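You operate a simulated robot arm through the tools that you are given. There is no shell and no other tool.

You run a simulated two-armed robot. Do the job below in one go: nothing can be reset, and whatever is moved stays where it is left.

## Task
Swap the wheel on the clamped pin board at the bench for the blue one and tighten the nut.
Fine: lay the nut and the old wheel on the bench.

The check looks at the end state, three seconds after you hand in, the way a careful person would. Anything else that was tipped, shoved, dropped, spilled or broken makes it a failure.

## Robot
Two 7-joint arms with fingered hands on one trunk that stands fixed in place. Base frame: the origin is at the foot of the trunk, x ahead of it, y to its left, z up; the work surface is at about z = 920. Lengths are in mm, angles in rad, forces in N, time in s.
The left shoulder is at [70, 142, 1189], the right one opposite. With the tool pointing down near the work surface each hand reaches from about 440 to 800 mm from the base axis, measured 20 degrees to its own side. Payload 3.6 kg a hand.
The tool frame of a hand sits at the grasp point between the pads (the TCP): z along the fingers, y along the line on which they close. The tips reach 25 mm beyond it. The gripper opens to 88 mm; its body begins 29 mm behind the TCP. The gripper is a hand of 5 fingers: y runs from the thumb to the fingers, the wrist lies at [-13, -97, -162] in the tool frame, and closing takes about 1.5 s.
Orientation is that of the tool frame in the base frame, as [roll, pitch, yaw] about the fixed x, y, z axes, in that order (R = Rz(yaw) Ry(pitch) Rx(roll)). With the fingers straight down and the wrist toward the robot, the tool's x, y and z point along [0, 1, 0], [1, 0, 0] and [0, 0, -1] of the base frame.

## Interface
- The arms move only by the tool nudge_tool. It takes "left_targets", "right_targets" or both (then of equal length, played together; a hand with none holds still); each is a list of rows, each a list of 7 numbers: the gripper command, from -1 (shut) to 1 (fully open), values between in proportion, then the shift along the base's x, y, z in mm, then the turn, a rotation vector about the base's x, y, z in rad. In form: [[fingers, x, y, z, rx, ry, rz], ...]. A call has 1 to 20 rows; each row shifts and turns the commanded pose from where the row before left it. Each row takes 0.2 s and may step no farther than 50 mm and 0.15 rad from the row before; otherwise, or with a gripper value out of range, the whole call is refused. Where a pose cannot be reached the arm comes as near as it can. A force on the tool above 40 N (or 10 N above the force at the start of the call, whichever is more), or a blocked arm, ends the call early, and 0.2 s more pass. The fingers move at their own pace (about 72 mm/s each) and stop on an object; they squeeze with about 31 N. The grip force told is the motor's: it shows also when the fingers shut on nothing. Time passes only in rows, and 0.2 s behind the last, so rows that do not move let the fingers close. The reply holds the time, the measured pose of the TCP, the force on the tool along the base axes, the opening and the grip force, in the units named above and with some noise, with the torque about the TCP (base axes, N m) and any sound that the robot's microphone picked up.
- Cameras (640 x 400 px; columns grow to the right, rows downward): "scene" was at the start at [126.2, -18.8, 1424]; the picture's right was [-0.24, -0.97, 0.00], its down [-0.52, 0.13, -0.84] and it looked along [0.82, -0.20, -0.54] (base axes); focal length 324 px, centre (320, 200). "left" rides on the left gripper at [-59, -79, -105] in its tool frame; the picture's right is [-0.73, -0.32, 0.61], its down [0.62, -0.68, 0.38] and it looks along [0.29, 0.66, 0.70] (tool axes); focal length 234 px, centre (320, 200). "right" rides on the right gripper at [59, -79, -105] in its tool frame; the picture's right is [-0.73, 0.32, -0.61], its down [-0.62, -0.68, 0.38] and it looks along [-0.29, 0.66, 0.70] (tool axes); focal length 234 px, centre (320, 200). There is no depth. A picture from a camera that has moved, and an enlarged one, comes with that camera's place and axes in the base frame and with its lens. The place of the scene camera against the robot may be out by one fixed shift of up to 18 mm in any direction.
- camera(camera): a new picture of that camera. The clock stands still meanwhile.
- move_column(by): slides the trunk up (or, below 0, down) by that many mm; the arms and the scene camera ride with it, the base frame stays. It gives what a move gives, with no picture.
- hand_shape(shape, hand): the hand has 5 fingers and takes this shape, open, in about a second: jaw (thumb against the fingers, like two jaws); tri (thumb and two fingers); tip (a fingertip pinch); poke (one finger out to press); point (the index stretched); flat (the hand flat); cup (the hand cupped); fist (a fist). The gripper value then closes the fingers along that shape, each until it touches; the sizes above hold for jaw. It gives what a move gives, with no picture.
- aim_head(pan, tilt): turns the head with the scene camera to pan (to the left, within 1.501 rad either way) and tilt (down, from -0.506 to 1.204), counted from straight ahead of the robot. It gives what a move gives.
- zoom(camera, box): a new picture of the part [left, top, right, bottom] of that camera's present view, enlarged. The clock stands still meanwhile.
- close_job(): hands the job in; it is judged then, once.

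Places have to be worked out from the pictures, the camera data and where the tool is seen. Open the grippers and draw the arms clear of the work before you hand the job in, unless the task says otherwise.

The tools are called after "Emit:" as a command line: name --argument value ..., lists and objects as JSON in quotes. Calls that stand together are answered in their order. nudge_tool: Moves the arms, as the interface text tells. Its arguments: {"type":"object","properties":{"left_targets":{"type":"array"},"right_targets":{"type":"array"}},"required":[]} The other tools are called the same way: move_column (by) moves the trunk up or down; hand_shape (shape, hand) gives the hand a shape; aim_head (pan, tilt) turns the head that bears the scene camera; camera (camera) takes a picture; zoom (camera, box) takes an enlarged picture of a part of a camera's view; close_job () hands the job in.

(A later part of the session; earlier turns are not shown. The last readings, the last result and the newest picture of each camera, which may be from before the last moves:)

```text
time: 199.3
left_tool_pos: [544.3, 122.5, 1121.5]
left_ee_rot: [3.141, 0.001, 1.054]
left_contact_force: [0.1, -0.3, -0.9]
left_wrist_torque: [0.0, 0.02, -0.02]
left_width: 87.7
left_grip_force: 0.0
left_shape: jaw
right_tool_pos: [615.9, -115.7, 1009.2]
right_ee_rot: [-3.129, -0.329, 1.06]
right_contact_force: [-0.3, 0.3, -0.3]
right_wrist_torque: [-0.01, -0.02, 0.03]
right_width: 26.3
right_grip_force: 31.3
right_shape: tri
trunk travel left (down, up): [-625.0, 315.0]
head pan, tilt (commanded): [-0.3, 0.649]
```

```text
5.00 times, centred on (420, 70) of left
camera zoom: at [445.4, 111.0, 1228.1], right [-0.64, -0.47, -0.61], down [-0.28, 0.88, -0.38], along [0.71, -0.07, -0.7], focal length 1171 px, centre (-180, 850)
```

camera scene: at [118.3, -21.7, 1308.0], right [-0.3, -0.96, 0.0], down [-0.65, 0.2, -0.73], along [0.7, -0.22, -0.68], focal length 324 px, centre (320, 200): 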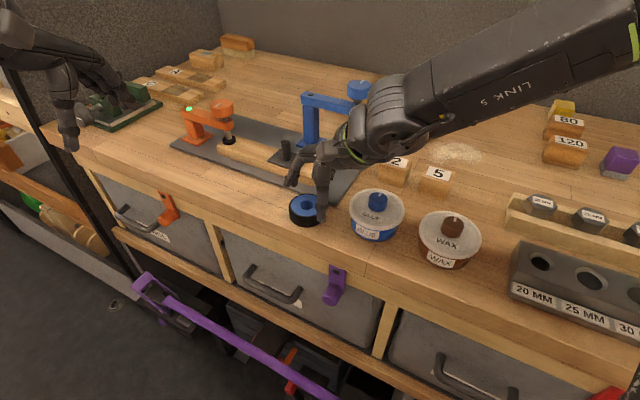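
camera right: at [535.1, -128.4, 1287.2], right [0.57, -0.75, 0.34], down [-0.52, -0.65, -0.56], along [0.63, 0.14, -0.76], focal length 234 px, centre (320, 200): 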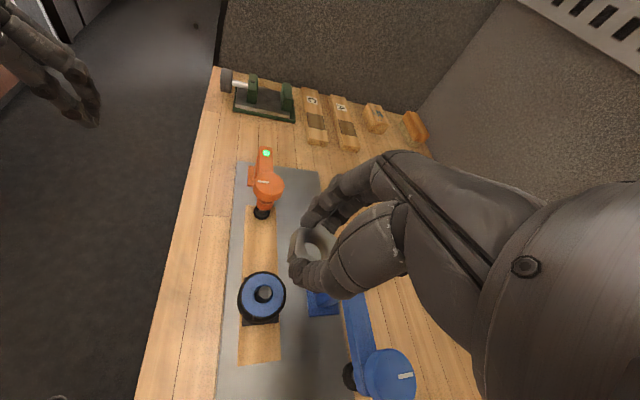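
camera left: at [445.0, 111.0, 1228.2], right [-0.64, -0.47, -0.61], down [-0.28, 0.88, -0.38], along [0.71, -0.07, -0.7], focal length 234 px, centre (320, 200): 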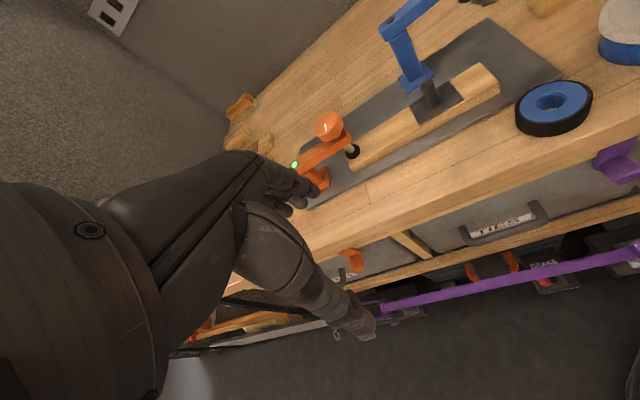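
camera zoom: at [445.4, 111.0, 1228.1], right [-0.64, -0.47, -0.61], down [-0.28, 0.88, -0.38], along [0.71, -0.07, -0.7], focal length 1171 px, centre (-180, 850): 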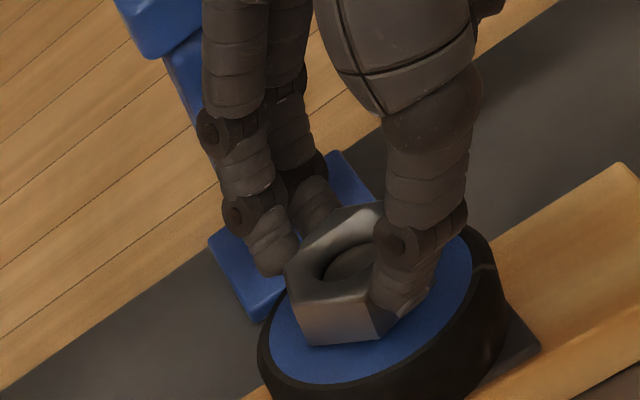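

Still free-turning, with the nut nearly down. Another long cycle at constant height.

Emit:
nudge_tool --right_targets '[[0.2, 0, 0, 0, 0, 0, 0], [0.2, 0.2, 0, 0.3, 0, 0, 0], [0.2, 0.73, -0.34, 0, 0, 0, 0.134], [0.2, 0.77, -0.24, 0, 0, 0, 0.134], [0.2, 0.79, -0.14, 0, 0, 0, 0.134], [0.2, 0.8, -0.03, 0, 0, 0, 0.134], [0.2, 0.8, 0.08, 0, 0, 0, 0.134], [0.2, 0.78, 0.18, 0, 0, 0, 0.134], [0.2, 0.76, 0.29, 0, 0, 0, 0.135], [-1, 0, 0, 0, 0, 0, 0], [-1, 0, 0, 0, 0, 0, 0], [-1, 0, 0, 0, 0, 0, 0], [-1, -0.76, -0.29, 0, 0, 0, -0.135], [-1, -0.78, -0.18, 0, 0, 0, -0.134], [-1, -0.8, -0.08, 0, 0, 0, -0.134], [-1, -0.8, 0.03, 0, 0, 0, -0.134], [-1, -0.79, 0.14, 0, 0, 0, -0.134], [-1, -0.77, 0.24, 0, 0, 0, -0.134], [-1, -0.73, 0.34, 0, 0, 0, -0.134]]'

Emit:
zoom --camera "right" --box '[240, 150, 400, 290]'

Emit:
zoom --camera "left" --box '[380, 30, 460, 110]'

```text
time: 203.3
left_tool_pos: [540.8, 122.5, 1122.5]
left_ee_rot: [3.141, 0.0, 1.051]
left_contact_force: [1.1, 1.0, 0.0]
left_wrist_torque: [0.0, 0.04, -0.03]
left_width: 87.7
left_grip_force: 0.1
left_shape: jaw
right_tool_pos: [615.5, -116.5, 1010.5]
right_ee_rot: [-3.13, -0.331, 1.062]
right_contact_force: [-1.3, -1.2, 8.1]
right_wrist_torque: [0.0, -0.1, 0.02]
right_width: 24.6
right_grip_force: 30.3
right_shape: tri
trunk travel left (down, up): [-625.0, 315.0]
head pan, tilt (commanded): [-0.3, 0.649]
```

```text
2.86 times, centred on (320, 220) of right
camera zoom: at [558.5, -58.6, 1130.5], right [-0.14, -0.93, 0.34], down [-0.83, -0.07, -0.56], along [0.54, -0.36, -0.76], focal length 669 px, centre (320, 143)
```

zoom: 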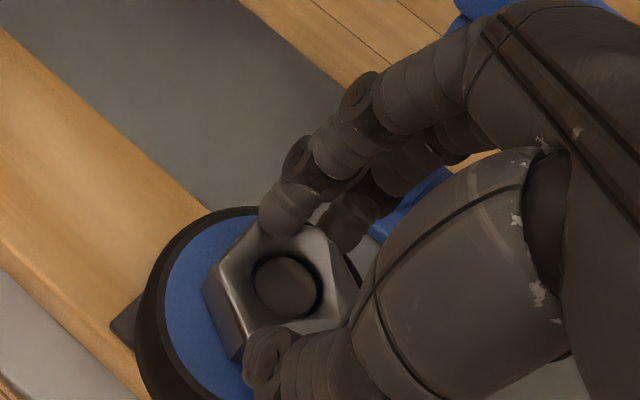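

```text
5.00 times, centred on (420, 70) of left
camera zoom: at [443.7, 110.8, 1228.7], right [-0.64, -0.47, -0.61], down [-0.28, 0.88, -0.38], along [0.71, -0.07, -0.7], focal length 1171 px, centre (-180, 850)
```

zoom: 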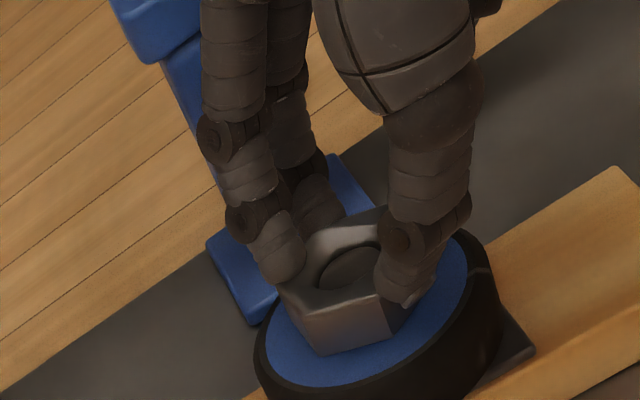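

An 8 N upward force appeared: the nut looks seated and the fingertips ride up on it. I open and inspect the nut and its seat.

Emit:
nudge_tool --right_targets '[[0.2, 0, 0, 0, 0, 0, 0], [0.2, 0, 0, 0, 0, 0, 0], [0.2, 0.73, -0.34, 0, 0, 0, 0.134], [0.2, 0.77, -0.24, 0, 0, 0, 0.134], [0.2, 0, 0, 0, 0, 0, 0]]'

Emit:
zoom --camera "right" --box '[240, 150, 400, 290]'

Emit:
zoom --camera "left" --box '[380, 30, 460, 110]'

Emit:
zoom --camera "scene" --box '[275, 150, 325, 200]'

```text
time: 204.5
left_tool_pos: [542.4, 122.8, 1121.6]
left_ee_rot: [3.141, 0.0, 1.052]
left_contact_force: [0.6, -0.4, 0.0]
left_wrist_torque: [0.03, -0.02, -0.01]
left_width: 87.8
left_grip_force: 0.0
left_shape: jaw
right_tool_pos: [617.1, -115.4, 1010.2]
right_ee_rot: [-3.129, -0.33, 1.331]
right_contact_force: [-0.9, -1.0, 0.7]
right_wrist_torque: [0.01, 0.02, 0.02]
right_width: 51.9
right_grip_force: 0.0
right_shape: tri
trunk travel left (down, up): [-625.0, 315.0]
head pan, tilt (commanded): [-0.3, 0.649]
```

```text
2.86 times, centred on (320, 220) of right
camera zoom: at [548.8, -76.3, 1129.6], right [0.11, -0.94, 0.34], down [-0.78, -0.29, -0.56], along [0.62, -0.2, -0.76], focal length 669 px, centre (320, 143)
```

zoom: 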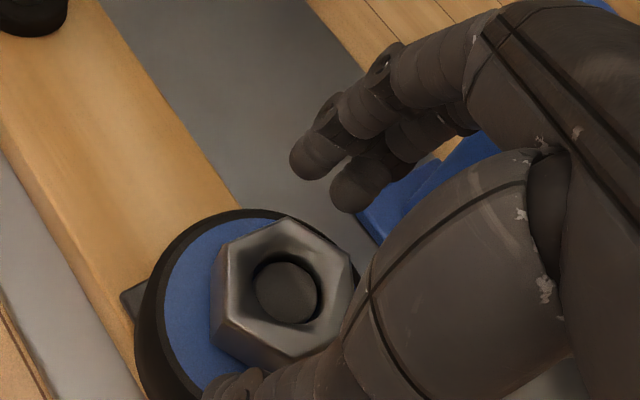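

```text
5.00 times, centred on (420, 70) of left
camera zoom: at [445.2, 111.1, 1228.1], right [-0.64, -0.47, -0.61], down [-0.28, 0.88, -0.38], along [0.71, -0.07, -0.7], focal length 1171 px, centre (-180, 850)
```

zoom: 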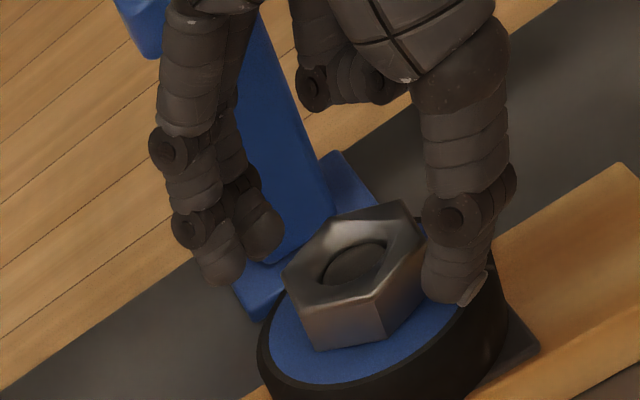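

```text
8.00 times, centred on (300, 175) of scene
camera zoom: at [122.6, -22.7, 1316.5], right [-0.3, -0.96, 0.0], down [-0.58, 0.18, -0.8], along [0.76, -0.24, -0.6], focal length 2596 px, centre (480, 400)
```

zoom: 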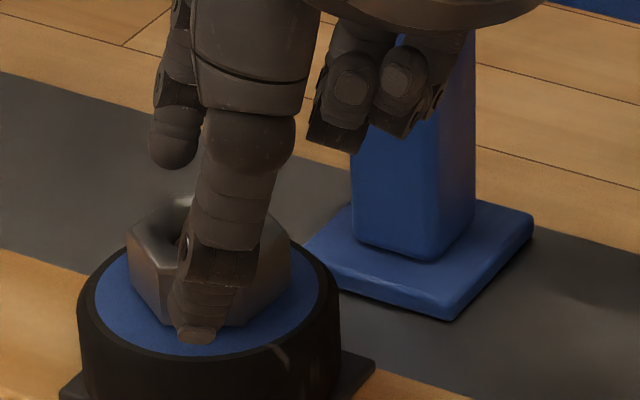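

The nut turned with the hand and is about down on the wheel. I lower the hand 2 mm for a better hold on the flats, grip at this aligned yaw, and turn on to -0.51, reading the torque.

Emit:
nudge_tool --right_targets '[[0.2, 0.2, -0.2, -1.2, 0, 0, 0], [0.2, 0, 0, -1, 0, 0, 0], [-1, 0, 0, 0, 0, 0, 0], [-1, 0, 0, 0, 0, 0, 0], [-1, 0, 0, 0, 0, 0, 0]]'

Emit:
nudge_tool --right_targets '[[-1, -0.8, 0.24, 0, 0, 0, -0.134], [-1, -0.76, 0.34, 0, 0, 0, -0.134], [-1, 0, 0, 0, 0, 0, 0]]'

Emit:
zoom --camera "right" --box '[240, 150, 400, 290]'

Emit:
zoom --camera "left" --box '[380, 30, 460, 110]'

```text
time: 205.7
left_tool_pos: [542.3, 122.4, 1123.5]
left_ee_rot: [3.142, 0.0, 1.052]
left_contact_force: [-0.2, 0.7, 0.3]
left_wrist_torque: [-0.02, 0.0, 0.04]
left_width: 87.5
left_grip_force: 0.2
left_shape: jaw
right_tool_pos: [617.2, -115.5, 1007.6]
right_ee_rot: [-3.129, -0.331, 1.332]
right_contact_force: [-1.3, 2.2, -0.6]
right_wrist_torque: [0.03, -0.01, 0.0]
right_width: 25.8
right_grip_force: 31.0
right_shape: tri
trunk travel left (down, up): [-625.0, 315.0]
head pan, tilt (commanded): [-0.3, 0.649]
```

```text
time: 206.5
left_tool_pos: [544.0, 123.3, 1120.9]
left_ee_rot: [3.14, 0.004, 1.054]
left_contact_force: [1.2, -0.1, -0.2]
left_wrist_torque: [0.02, 0.02, -0.03]
left_width: 87.8
left_grip_force: 0.1
left_shape: jaw
right_tool_pos: [616.9, -113.9, 1006.9]
right_ee_rot: [-3.128, -0.33, 1.061]
right_contact_force: [0.2, 2.3, -1.1]
right_wrist_torque: [0.02, 0.01, -0.03]
right_width: 25.6
right_grip_force: 30.8
right_shape: tri
trunk travel left (down, up): [-625.0, 315.0]
head pan, tilt (commanded): [-0.3, 0.649]
```

```text
2.86 times, centred on (320, 220) of right
camera zoom: at [559.8, -57.8, 1127.3], right [-0.14, -0.93, 0.34], down [-0.83, -0.07, -0.56], along [0.54, -0.36, -0.76], focal length 669 px, centre (320, 143)
```

zoom: 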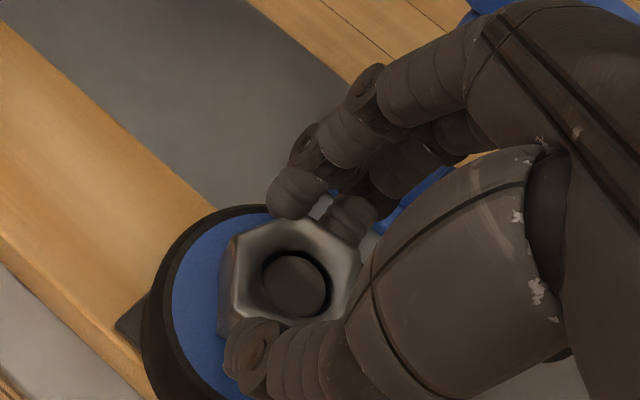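

```text
5.00 times, centred on (420, 70) of left
camera zoom: at [445.6, 111.6, 1228.0], right [-0.64, -0.47, -0.61], down [-0.28, 0.88, -0.38], along [0.71, -0.07, -0.7], focal length 1171 px, centre (-180, 850)
```

zoom: 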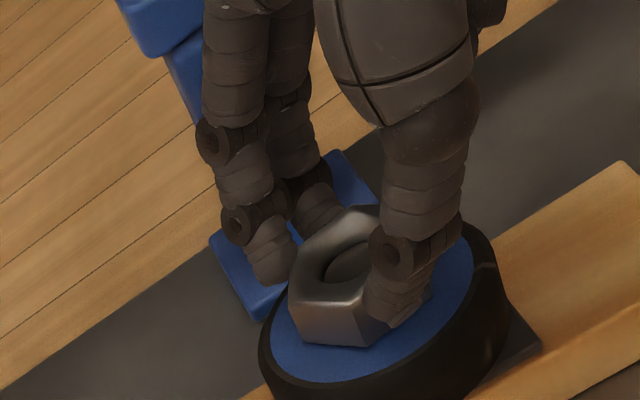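

The nut seems to lag the hand a little now, perhaps starting to tighten. I return to +0.41, where the flats should match, grip, and then turn in short calls so I can read the torque under load.

Emit:
nudge_tool --right_targets '[[0.2, 0, 0, 0, 0, 0, 0], [0.2, -0.5, -0.5, 0.5, 0, 0, 0], [0.2, 0.73, -0.34, 0, 0, 0, 0.134], [0.2, 0.77, -0.24, 0, 0, 0, 0.134], [0.2, 0.79, -0.14, 0, 0, 0, 0.134], [0.2, 0.8, -0.03, 0, 0, 0, 0.134], [0.2, 0.8, 0.08, 0, 0, 0, 0.134], [0.2, 0.78, 0.18, 0, 0, 0, 0.134], [0.2, 0.66, 0.25, 0, 0, 0, 0.115], [-1, 0, 0, 0, 0, 0, 0], [-1, 0, 0, 0, 0, 0, 0], [-1, 0, 0, 0, 0, 0, 0]]'

Emit:
zoom --camera "right" --box '[240, 150, 400, 290]'

Emit:
zoom --camera "left" --box '[380, 30, 460, 110]'

```text
time: 209.1
left_tool_pos: [541.7, 122.2, 1121.7]
left_ee_rot: [3.142, -0.001, 1.051]
left_contact_force: [0.7, -0.5, 0.2]
left_wrist_torque: [0.01, -0.01, 0.0]
left_width: 87.8
left_grip_force: 0.0
left_shape: jaw
right_tool_pos: [620.9, -114.5, 1009.8]
right_ee_rot: [-3.127, -0.329, 1.981]
right_contact_force: [-0.2, -0.4, 0.2]
right_wrist_torque: [0.06, -0.06, -0.01]
right_width: 26.2
right_grip_force: 31.1
right_shape: tri
trunk travel left (down, up): [-625.0, 315.0]
head pan, tilt (commanded): [-0.3, 0.649]
```

```text
2.86 times, centred on (320, 220) of right
camera zoom: at [542.5, -126.6, 1128.7], right [0.66, -0.68, 0.34], down [-0.44, -0.7, -0.56], along [0.61, 0.22, -0.76], focal length 669 px, centre (320, 143)
```

zoom: 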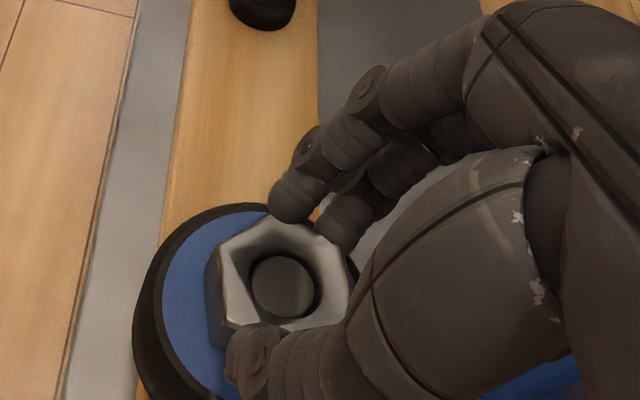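

```text
5.00 times, centred on (420, 70) of left
camera zoom: at [444.9, 111.2, 1228.3], right [-0.64, -0.47, -0.61], down [-0.28, 0.88, -0.38], along [0.71, -0.07, -0.7], focal length 1171 px, centre (-180, 850)
```

zoom: 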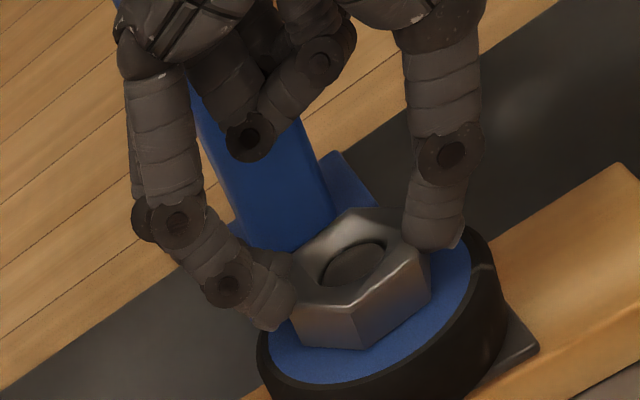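

Gripped close to the flats. Turning clockwise in parts and reading the torque.

Emit:
nudge_tool --right_targets '[[-1, -0.76, -0.29, 0, 0, 0, -0.134], [-1, -0.78, -0.18, 0, 0, 0, -0.134], [-1, -0.8, -0.08, 0, 0, 0, -0.134]]'

Emit:
zoom --camera "right" --box '[240, 150, 400, 290]'

Emit:
nudge_tool --right_targets '[[-1, -0.8, 0.03, 0, 0, 0, -0.134], [-1, -0.79, 0.14, 0, 0, 0, -0.134], [-1, -0.77, 0.24, 0, 0, 0, -0.134]]'

Emit:
zoom --camera "right" --box '[240, 150, 400, 290]'

Emit:
zoom --camera "left" --box '[380, 30, 460, 110]'

```text
time: 209.9
left_tool_pos: [541.6, 124.5, 1123.2]
left_ee_rot: [3.14, 0.002, 1.054]
left_contact_force: [-0.1, -0.2, 0.0]
left_wrist_torque: [0.07, -0.04, 0.02]
left_width: 87.5
left_grip_force: 0.2
left_shape: jaw
right_tool_pos: [617.6, -114.0, 1008.5]
right_ee_rot: [-3.133, -0.329, 1.582]
right_contact_force: [0.4, 6.0, 6.5]
right_wrist_torque: [0.29, -0.1, 0.2]
right_width: 24.6
right_grip_force: 30.9
right_shape: tri
trunk travel left (down, up): [-625.0, 315.0]
head pan, tilt (commanded): [-0.3, 0.649]
```

```text
2.86 times, centred on (320, 220) of right
camera zoom: at [540.6, -92.8, 1129.5], right [0.34, -0.88, 0.34], down [-0.68, -0.48, -0.56], along [0.65, -0.04, -0.76], focal length 669 px, centre (320, 143)
```

zoom: 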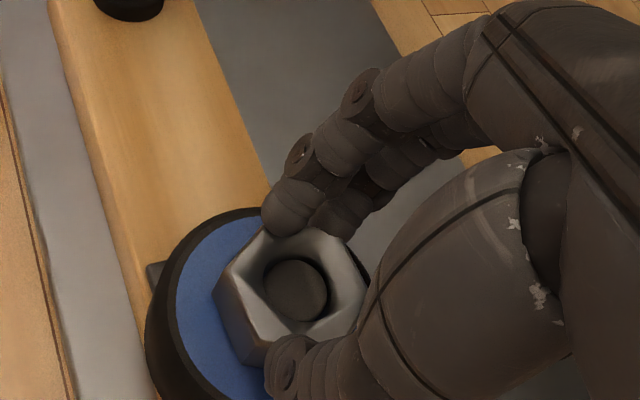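

```text
time: 210.7
left_tool_pos: [542.0, 126.3, 1122.6]
left_ee_rot: [3.139, 0.004, 1.054]
left_contact_force: [-0.2, 0.8, 0.2]
left_wrist_torque: [0.01, -0.03, 0.0]
left_width: 87.9
left_grip_force: 0.1
left_shape: jaw
right_tool_pos: [615.2, -112.7, 1010.4]
right_ee_rot: [-3.133, -0.329, 1.181]
right_contact_force: [1.5, 12.9, 9.0]
right_wrist_torque: [0.45, -0.21, 0.32]
right_width: 22.3
right_grip_force: 31.3
right_shape: tri
trunk travel left (down, up): [-625.0, 315.0]
head pan, tilt (commanded): [-0.3, 0.649]
```

```text
2.86 times, centred on (320, 220) of right
camera zoom: at [552.5, -62.6, 1129.5], right [-0.03, -0.94, 0.34], down [-0.81, -0.17, -0.56], along [0.58, -0.29, -0.76], focal length 669 px, centre (320, 143)
```

zoom: 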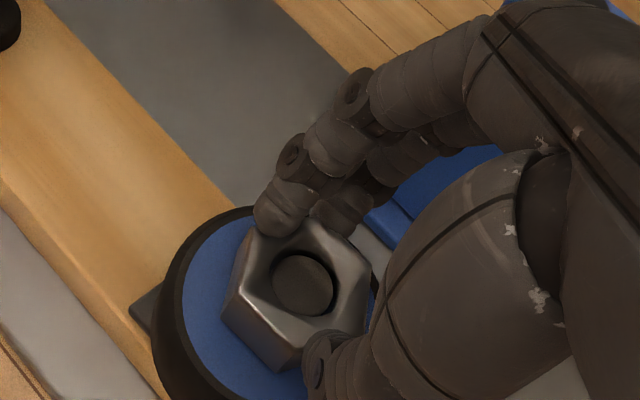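

```text
5.00 times, centred on (420, 70) of left
camera zoom: at [444.1, 114.7, 1228.3], right [-0.64, -0.47, -0.61], down [-0.28, 0.88, -0.39], along [0.71, -0.08, -0.7], focal length 1171 px, centre (-180, 850)
```

zoom: 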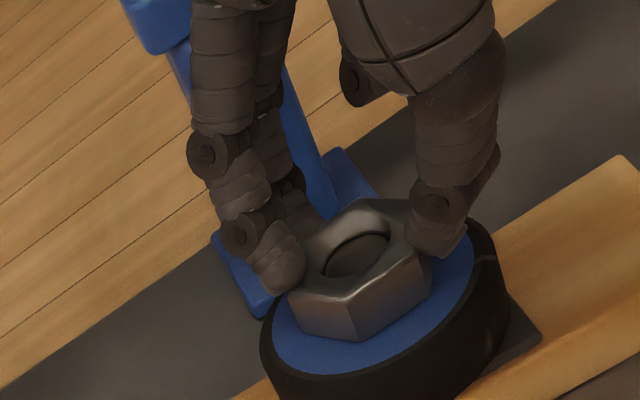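

Now real resistance shows (0.3 N·m, fingers starting to slip over the corners): the nut is tightening against the wheel. I open, recentre, and look to line up squarely with the flats for a final tightening.

Emit:
nudge_tool --right_targets '[[0.2, 0, 0, 0, 0, 0, 0], [0.2, 0, 0, 0, 0, 0, 0], [0.2, 0, 0, 0, 0, 0, 0]]'

Emit:
zoom --camera "right" --box '[240, 150, 400, 290]'

Emit:
zoom --camera "left" --box '[380, 30, 460, 110]'

Emit:
zoom --camera "scene" --box '[275, 150, 325, 200]'

```text
time: 211.5
left_tool_pos: [542.3, 123.1, 1123.2]
left_ee_rot: [3.141, 0.0, 1.052]
left_contact_force: [-0.1, 1.1, 1.0]
left_wrist_torque: [0.03, 0.01, -0.01]
left_width: 87.6
left_grip_force: 0.2
left_shape: jaw
right_tool_pos: [615.2, -116.1, 1008.8]
right_ee_rot: [-3.132, -0.328, 1.177]
right_contact_force: [-0.4, -0.7, -0.2]
right_wrist_torque: [0.0, -0.01, -0.03]
right_width: 52.5
right_grip_force: 0.0
right_shape: tri
trunk travel left (down, up): [-625.0, 315.0]
head pan, tilt (commanded): [-0.3, 0.649]
```

```text
2.86 times, centred on (320, 220) of right
camera zoom: at [553.0, -66.3, 1128.3], right [-0.03, -0.94, 0.34], down [-0.81, -0.17, -0.56], along [0.58, -0.29, -0.76], focal length 669 px, centre (320, 143)
```

zoom: 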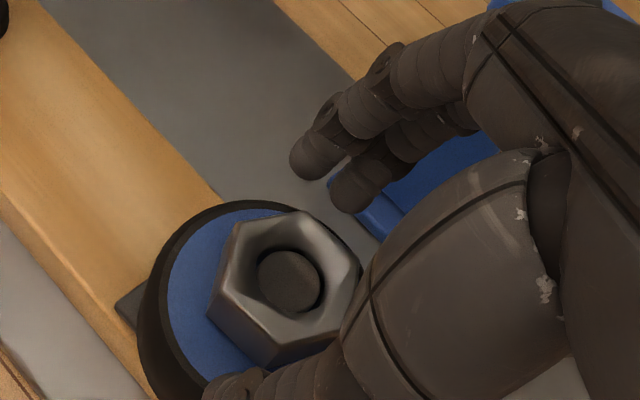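

```text
5.00 times, centred on (420, 70) of left
camera zoom: at [444.3, 111.6, 1228.4], right [-0.64, -0.47, -0.61], down [-0.28, 0.88, -0.38], along [0.71, -0.08, -0.7], focal length 1171 px, centre (-180, 850)
```

zoom: 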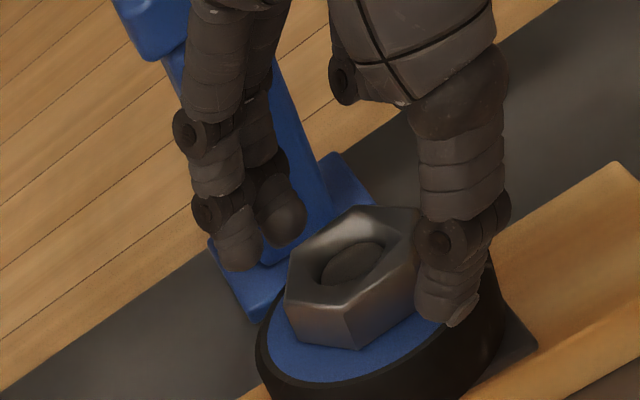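

```text
8.00 times, centred on (300, 175) of scene
camera zoom: at [121.7, -22.1, 1316.5], right [-0.3, -0.96, 0.0], down [-0.58, 0.18, -0.8], along [0.76, -0.24, -0.6], focal length 2596 px, centre (480, 400)
```

zoom: 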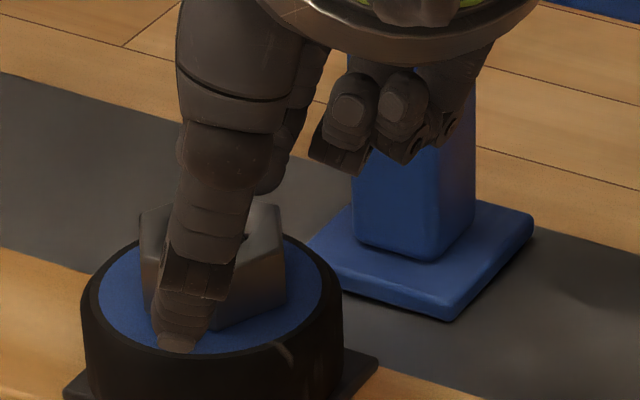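

At this yaw (-0.39) the flats face the fingers squarely. I grip here slightly lower and turn the remaining 0.115 rad, reading the torque.

Emit:
nudge_tool --right_targets '[[0.2, 0, 0, -1, 0, 0, 0], [-1, 0, 0, 0, 0, 0, 0], [-1, 0, 0, 0, 0, 0, 0], [-1, 0, 0, 0, 0, 0, 0], [-1, -0.32, 0.14, 0, 0, 0, -0.06], [-1, -0.3, 0.16, 0, 0, 0, -0.055]]'

Emit:
zoom --camera "right" --box '[240, 150, 400, 290]'

```text
time: 212.9
left_tool_pos: [542.9, 122.6, 1122.6]
left_ee_rot: [-3.141, 0.001, 1.052]
left_contact_force: [0.7, -0.6, 1.2]
left_wrist_torque: [-0.02, -0.03, 0.02]
left_width: 87.6
left_grip_force: 0.1
left_shape: jaw
right_tool_pos: [615.6, -113.6, 1006.6]
right_ee_rot: [-3.129, -0.329, 1.063]
right_contact_force: [0.4, 4.0, 0.5]
right_wrist_torque: [0.05, 0.04, 0.1]
right_width: 25.5
right_grip_force: 30.9
right_shape: tri
trunk travel left (down, up): [-625.0, 315.0]
head pan, tilt (commanded): [-0.3, 0.649]
```

```text
2.86 times, centred on (320, 220) of right
camera zoom: at [559.3, -57.6, 1127.1], right [-0.14, -0.93, 0.34], down [-0.83, -0.08, -0.56], along [0.54, -0.36, -0.76], focal length 669 px, centre (320, 143)
```

zoom: 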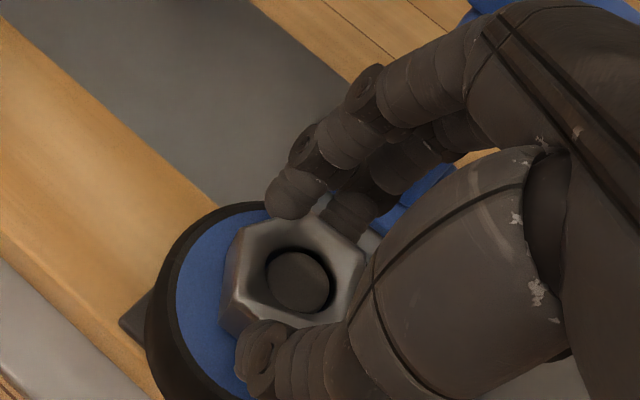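

The flats only allow 0.1 rad here. For a stronger final turn I'll regrip near yaw +0.6 with the hand held more upright (lean about 0.12). I open, lift 40 mm, reduce the lean and turn to test the reach there.

Emit:
nudge_tool --right_targets '[[0.2, 0, 0, 0, 0, 0, 0], [0.2, 0, 0, 0, 0, 0, 0], [0.2, 0, 0, 20, 0, 0, 0], [0.2, 0, 0, 20, 0, 0, 0], [0.2, 0, 0, 0, -0.092, 0.051, 0], [0.2, 0, 0, 0, -0.092, 0.051, 0], [0.2, 0.46, 0.37, 0, 0, 0, 0.138], [0.2, 0.46, 0.37, 0, 0, 0, 0.138], [0.2, 0.46, 0.37, 0, 0, 0, 0.138], [0.2, 0.46, 0.37, 0, 0, 0, 0.138], [0.2, 0.46, 0.37, 0, 0, 0, 0.138], [0.2, 0.46, 0.37, 0, 0, 0, 0.138], [0.2, 0.46, 0.37, 0, 0, 0, 0.138], [0.2, 0, 0, 0, 0, 0, 0]]'

Emit:
zoom --camera "left" --box '[350, 0, 500, 130]'

Emit:
zoom --camera "right" --box '[200, 120, 440, 360]'

```text
time: 215.9
left_tool_pos: [541.8, 122.1, 1122.3]
left_ee_rot: [3.141, 0.0, 1.054]
left_contact_force: [0.4, 0.6, -0.3]
left_wrist_torque: [-0.01, -0.01, 0.0]
left_width: 87.5
left_grip_force: 0.1
left_shape: jaw
right_tool_pos: [601.5, -139.4, 1042.9]
right_ee_rot: [-3.13, -0.12, 2.028]
right_contact_force: [0.2, 1.2, -0.2]
right_wrist_torque: [0.0, 0.0, -0.01]
right_width: 52.3
right_grip_force: 0.1
right_shape: tri
right hand out of reach, approached as far as the arm can: row 5, 6
trunk travel left (down, up): [-625.0, 315.0]
head pan, tilt (commanded): [-0.3, 0.649]
```

```text
3.08 times, centred on (425, 65) of left
camera zoom: at [444.8, 111.2, 1228.3], right [-0.64, -0.47, -0.61], down [-0.28, 0.88, -0.38], along [0.71, -0.07, -0.7], focal length 720 px, centre (-3, 615)
```

zoom: 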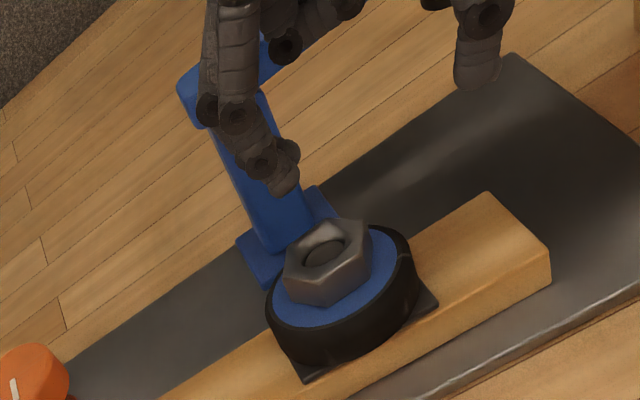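

```text
1.67 times, centred on (320, 240) of right
camera zoom: at [512.3, -133.2, 1155.6], right [0.65, -0.56, 0.51], down [-0.36, -0.82, -0.45], along [0.67, 0.1, -0.73], focal length 390 px, centre (320, 133)
```

zoom: 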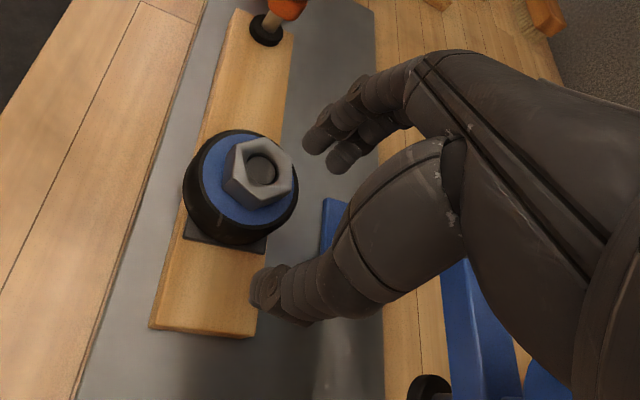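

The lean change shifted the hand sideways to (601, -139) in the air, clear of everything. I move back over the nut axis and turn to yaw 0.6 with this upright posture.

Emit:
nudge_tool --right_targets '[[0.2, 4, 7, 2, 0, 0, 0], [0.2, 4, 7, 0, 0, 0, 0], [0.2, 5, 7, 0, 0, 0, 0], [0.2, 4, 6, 0, 0, 0, 0], [0.2, 0, 0, 0, 0, 0, 0.07], [0.2, 0, 0, 0, 0, 0, 0.07], [0.2, 0, 0, 0, 0, 0, 0]]'

Emit:
zoom --camera "left" --box '[350, 0, 500, 130]'

Emit:
zoom --camera "right" --box '[200, 120, 440, 360]'

```text
time: 217.5
left_tool_pos: [542.5, 122.2, 1123.0]
left_ee_rot: [-3.141, 0.0, 1.054]
left_contact_force: [0.9, -0.5, -0.4]
left_wrist_torque: [-0.02, 0.01, -0.03]
left_width: 87.7
left_grip_force: 0.0
left_shape: jaw
right_tool_pos: [618.3, -112.3, 1045.1]
right_ee_rot: [-3.131, -0.12, 2.171]
right_contact_force: [-0.5, 0.0, 0.8]
right_wrist_torque: [-0.03, -0.03, 0.04]
right_width: 52.4
right_grip_force: 0.0
right_shape: tri
trunk travel left (down, up): [-625.0, 315.0]
head pan, tilt (commanded): [-0.3, 0.649]
```

```text
3.08 times, centred on (425, 65) of left
camera zoom: at [444.7, 111.2, 1228.3], right [-0.64, -0.47, -0.61], down [-0.28, 0.88, -0.38], along [0.71, -0.07, -0.7], focal length 720 px, centre (-3, 615)
```

zoom: 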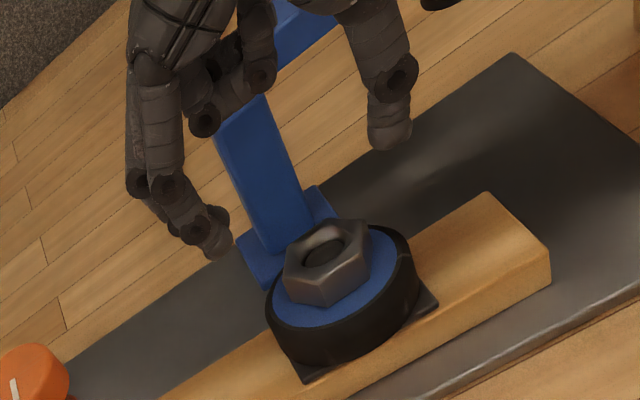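

```text
1.67 times, centred on (320, 240) of right
camera zoom: at [529.4, -118.2, 1157.9], right [0.72, -0.47, 0.51], down [-0.24, -0.86, -0.45], along [0.65, 0.2, -0.73], focal length 390 px, centre (320, 133)
```

zoom: 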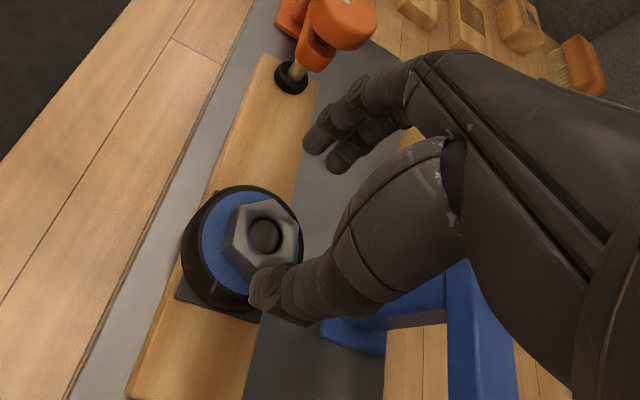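

Reachable, aligned with the flats, and upright. I descend to grip height, close, and read.

Emit:
nudge_tool --right_targets '[[0.2, 0.2, -0.2, -12, 0, 0, 0], [0.2, 0, 0, -12, 0, 0, 0], [0.2, 0, 0, -8, 0, 0, 0], [0.2, 0, 0, -4, 0, 0, 0], [0.2, 0, 0, 0, 0, 0, 0]]'

Emit:
zoom --camera "right" --box '[240, 150, 400, 290]'

Emit:
zoom --camera "left" --box '[380, 30, 460, 110]'

```text
time: 218.7
left_tool_pos: [542.8, 121.4, 1120.8]
left_ee_rot: [-3.14, 0.001, 1.053]
left_contact_force: [0.0, -0.1, -0.3]
left_wrist_torque: [0.01, 0.02, 0.01]
left_width: 87.6
left_grip_force: 0.0
left_shape: jaw
right_tool_pos: [618.7, -113.7, 1010.1]
right_ee_rot: [-3.129, -0.119, 2.168]
right_contact_force: [0.1, -0.1, -0.9]
right_wrist_torque: [-0.01, 0.01, 0.03]
right_width: 52.6
right_grip_force: 0.1
right_shape: tri
trunk travel left (down, up): [-625.0, 315.0]
head pan, tilt (commanded): [-0.3, 0.649]
```

```text
2.86 times, centred on (320, 220) of right
camera zoom: at [529.0, -118.3, 1121.5], right [0.72, -0.47, 0.51], down [-0.24, -0.86, -0.45], along [0.65, 0.2, -0.73], focal length 669 px, centre (320, 143)
```

zoom: 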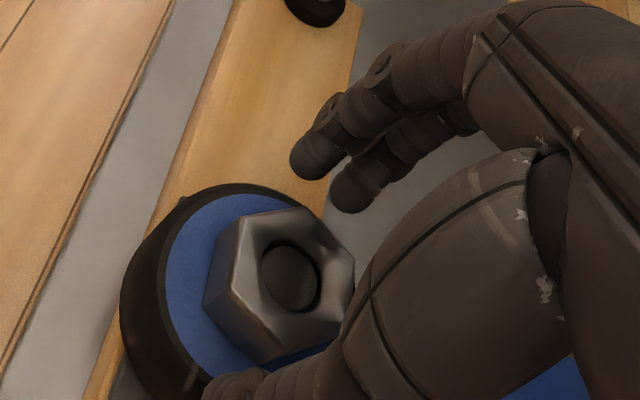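

```text
5.00 times, centred on (420, 70) of left
camera zoom: at [444.9, 111.0, 1228.3], right [-0.64, -0.47, -0.61], down [-0.28, 0.88, -0.38], along [0.71, -0.07, -0.7], focal length 1171 px, centre (-180, 850)
```

zoom: 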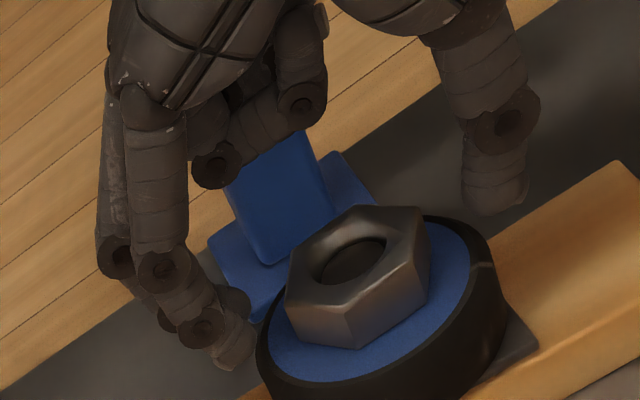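

Well aligned. I lower 1.5 mm, close, and turn clockwise 0.2 rad, reading the torque.

Emit:
nudge_tool --right_targets '[[0.2, 0, 0, -1.5, 0, 0, 0], [-1, 0, 0, 0, 0, 0, 0], [-1, 0, 0, 0, 0, 0, 0], [-1, 0, 0, 0, 0, 0, 0], [-1, 0, 0, 0, 0, 0, 0]]'

Emit:
nudge_tool --right_targets '[[-1, -0.21, -0.09, 0, 0, 0, -0.1], [-1, -0.21, -0.09, 0, 0, 0, -0.1]]'

Emit:
zoom --camera "right" --box '[240, 150, 400, 290]'

Emit:
zoom --camera "left" --box '[380, 30, 460, 110]'

```text
time: 219.9
left_tool_pos: [542.1, 122.5, 1122.6]
left_ee_rot: [-3.14, 0.001, 1.053]
left_contact_force: [0.3, -0.5, 0.6]
left_wrist_torque: [0.01, 0.0, 0.0]
left_width: 87.8
left_grip_force: 0.0
left_shape: jaw
right_tool_pos: [617.8, -113.6, 1008.5]
right_ee_rot: [-3.129, -0.119, 2.169]
right_contact_force: [-1.2, 0.8, -1.0]
right_wrist_torque: [0.01, 0.02, -0.01]
right_width: 26.3
right_grip_force: 31.1
right_shape: tri
trunk travel left (down, up): [-625.0, 315.0]
head pan, tilt (commanded): [-0.3, 0.649]
```

```text
time: 220.5
left_tool_pos: [542.0, 123.5, 1122.5]
left_ee_rot: [-3.141, -0.001, 1.054]
left_contact_force: [0.6, 0.4, -0.4]
left_wrist_torque: [-0.02, -0.01, 0.03]
left_width: 87.7
left_grip_force: 0.2
left_shape: jaw
right_tool_pos: [617.4, -112.7, 1007.7]
right_ee_rot: [-3.129, -0.119, 1.968]
right_contact_force: [-4.2, 4.3, -0.6]
right_wrist_torque: [0.06, 0.08, 0.17]
right_width: 25.4
right_grip_force: 31.0
right_shape: tri
trunk travel left (down, up): [-625.0, 315.0]
head pan, tilt (commanded): [-0.3, 0.649]
```

```text
2.86 times, centred on (320, 220) of right
camera zoom: at [529.2, -99.6, 1120.5], right [0.61, -0.6, 0.51], down [-0.41, -0.79, -0.45], along [0.68, 0.06, -0.73], focal length 669 px, centre (320, 143)
```

zoom: 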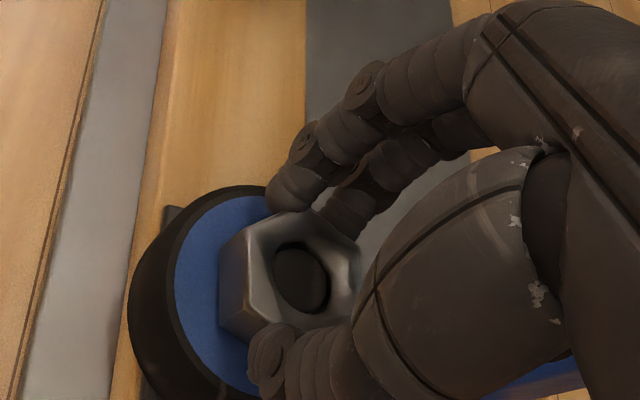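

```text
5.00 times, centred on (420, 70) of left
camera zoom: at [444.2, 112.0, 1228.4], right [-0.64, -0.47, -0.61], down [-0.28, 0.88, -0.38], along [0.71, -0.07, -0.7], focal length 1171 px, centre (-180, 850)
```

zoom: 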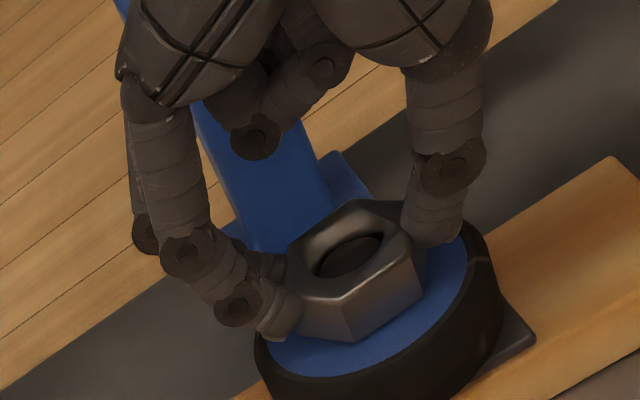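

The nut holds while torque builds (0.17 N·m): it is tight. I push on another 0.2 rad to add final torque.

Emit:
nudge_tool --right_targets '[[-1, -0.22, -0.05, 0, 0, 0, -0.1], [-1, -0.22, -0.03, 0, 0, 0, -0.1]]'

Emit:
zoom --camera "right" --box '[240, 150, 400, 290]'

Emit:
zoom --camera "left" --box '[380, 30, 460, 110]'

```text
time: 221.1
left_tool_pos: [542.5, 124.9, 1120.7]
left_ee_rot: [-3.14, 0.002, 1.053]
left_contact_force: [0.7, 0.1, 0.1]
left_wrist_torque: [-0.04, 0.01, 0.01]
left_width: 87.7
left_grip_force: 0.1
left_shape: jaw
right_tool_pos: [618.0, -110.9, 1008.1]
right_ee_rot: [-3.13, -0.118, 1.77]
right_contact_force: [-0.5, 7.8, -2.7]
right_wrist_torque: [0.2, -0.03, 0.25]
right_width: 24.4
right_grip_force: 31.4
right_shape: tri
trunk travel left (down, up): [-625.0, 315.0]
head pan, tilt (commanded): [-0.3, 0.649]
```

```text
2.86 times, centred on (320, 220) of right
camera zoom: at [533.8, -81.1, 1120.6], right [0.48, -0.71, 0.51], down [-0.56, -0.7, -0.45], along [0.68, -0.07, -0.73], focal length 669 px, centre (320, 143)
```

zoom: 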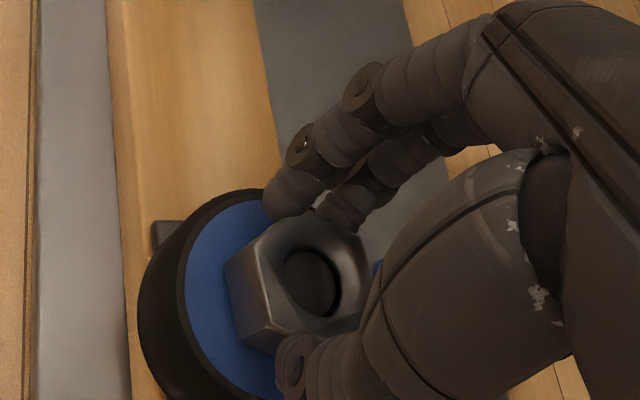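

```text
5.00 times, centred on (420, 70) of left
camera zoom: at [445.1, 113.1, 1228.0], right [-0.64, -0.47, -0.61], down [-0.28, 0.88, -0.38], along [0.71, -0.08, -0.7], focal length 1171 px, centre (-180, 850)
```

zoom: 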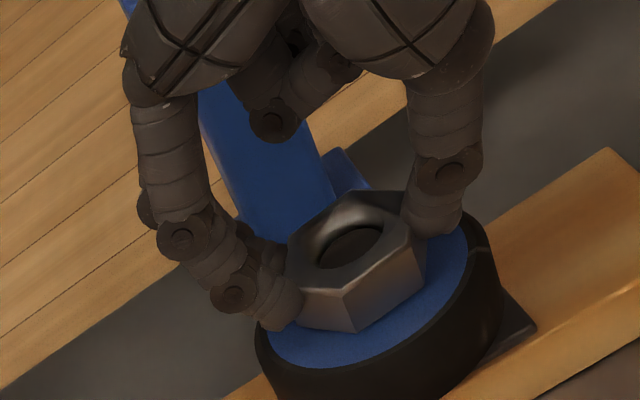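

Torque reaches 0.25 N·m with the nut not turning any more. I release, lift clear, and inspect the seat closely.

Emit:
nudge_tool --right_targets '[[-1, -0.12, -0.01, 0, 0, 0, -0.06], [-0.2, 0, 0, 0, 0, 0, 0], [0.3, 0, 0, 0, 0, 0, 0], [0.3, 0, 0, 0, 0, 0, 0], [0.3, 0, 0, 15, 0, 0, 0], [0.3, 0, 0, 30, 0, 0, 0], [0.3, 0, 0, 40, 0, 0, 0], [0.3, 0, 0, 40, 0, 0, 0], [0.3, 0, 0, 0, 0, 0, 0]]'

Emit:
zoom --camera "left" --box '[400, 55, 460, 115]'

Emit:
zoom --camera "scene" --box '[270, 155, 320, 205]'

Emit:
camera --camera "right"

```text
time: 223.1
left_tool_pos: [542.9, 123.4, 1121.8]
left_ee_rot: [3.141, 0.0, 1.054]
left_contact_force: [-0.2, -0.1, 0.3]
left_wrist_torque: [0.01, -0.03, 0.01]
left_width: 87.8
left_grip_force: 0.1
left_shape: jaw
right_tool_pos: [619.1, -130.9, 1138.4]
right_ee_rot: [-3.13, -0.12, 1.708]
right_contact_force: [-1.1, -0.1, -0.3]
right_wrist_torque: [0.01, -0.03, -0.01]
right_width: 56.8
right_grip_force: 0.3
right_shape: tri
right hand out of reach, approached as far as the arm can: row 8
trunk travel left (down, up): [-625.0, 315.0]
head pan, tilt (commanded): [-0.3, 0.649]
```

```text
6.67 times, centred on (430, 85) of left
camera zoom: at [445.0, 111.2, 1228.2], right [-0.64, -0.47, -0.61], down [-0.28, 0.88, -0.38], along [0.71, -0.07, -0.7], focal length 1561 px, centre (-413, 967)
```

zoom: 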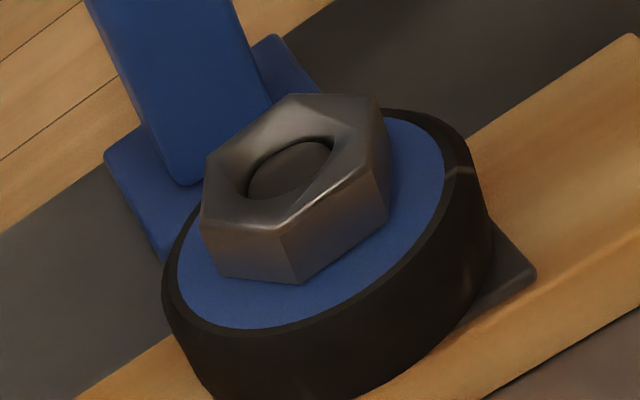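

```text
8.00 times, centred on (295, 180) of scene
camera zoom: at [122.4, -22.5, 1316.5], right [-0.3, -0.96, 0.0], down [-0.58, 0.18, -0.8], along [0.76, -0.24, -0.6], focal length 2596 px, centre (520, 360)
```

zoom: 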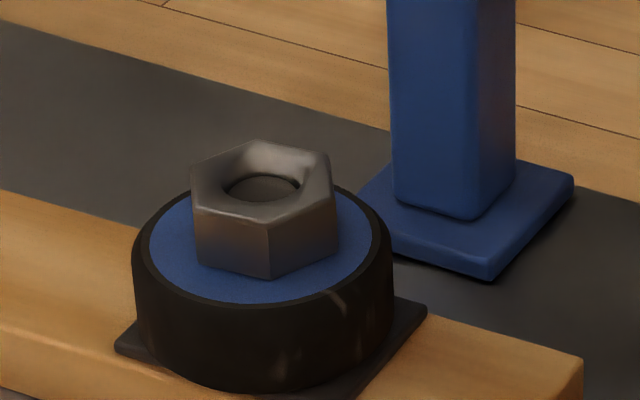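

```text
taken
camera right: at [536.0, -95.9, 1251.5], right [0.44, -0.74, 0.51], down [-0.6, -0.66, -0.45], along [0.67, -0.11, -0.73], focal length 234 px, centre (320, 200)
```

right: 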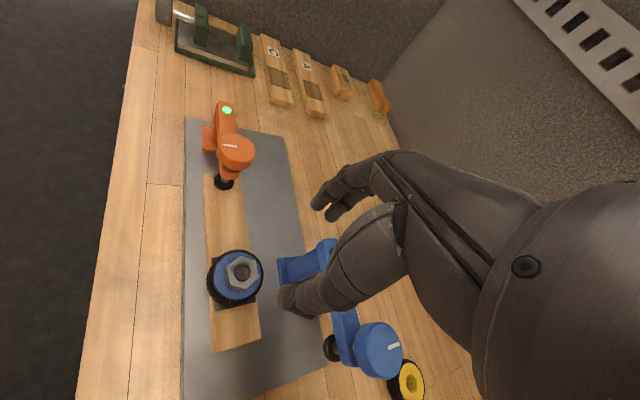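

The nut sits flush on the blue wheel like the original did. I'll check the flats' direction from the right camera and then do one more tightening pull to be sure.

Emit:
zoom --camera "right" --box '[195, 235, 275, 315]'

Emit:
nudge_tool --right_targets '[[0.2, 0, 5, -20, 0, 0, 0.1], [0.2, 0, 5, -20, 0, 0, 0.1], [0.2, 0, 5, -20, 0, 0, 0.1], [0.2, 0, 3.3, -20, 0, 0, 0.1], [0.2, 0, 0, -13, 0, 0, 0.06], [0.2, 0, 0, 0, 0, 0, 0]]'

Emit:
zoom --camera "right" --box '[200, 120, 440, 360]'

```text
5.00 times, centred on (235, 275) of right
camera zoom: at [536.0, -95.9, 1251.5], right [0.44, -0.74, 0.51], down [-0.6, -0.66, -0.45], along [0.67, -0.11, -0.73], focal length 1171 px, centre (745, -175)
```

zoom: 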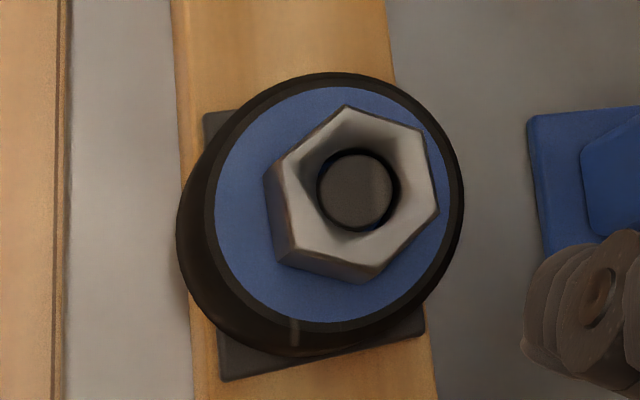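

```text
time: 224.5
left_tool_pos: [543.6, 121.9, 1122.6]
left_ee_rot: [3.141, 0.0, 1.052]
left_contact_force: [0.0, -0.1, 0.3]
left_wrist_torque: [-0.01, 0.01, -0.02]
left_width: 87.7
left_grip_force: 0.0
left_shape: jaw
right_tool_pos: [618.9, -110.8, 1045.6]
right_ee_rot: [-3.128, -0.119, 2.168]
right_contact_force: [-0.2, -0.2, 0.2]
right_wrist_torque: [0.01, 0.0, 0.01]
right_width: 53.2
right_grip_force: 0.1
right_shape: tri
trunk travel left (down, up): [-625.0, 315.0]
head pan, tilt (commanded): [-0.3, 0.649]
```

```text
1.67 times, centred on (320, 240) of right
camera zoom: at [528.9, -115.5, 1158.0], right [0.72, -0.47, 0.51], down [-0.24, -0.86, -0.45], along [0.65, 0.2, -0.73], focal length 390 px, centre (320, 133)
```

zoom: 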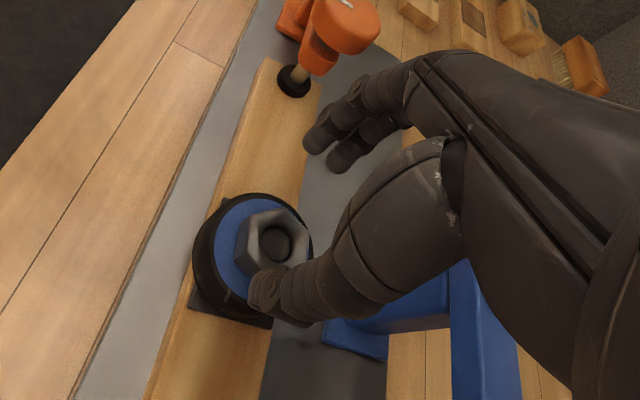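

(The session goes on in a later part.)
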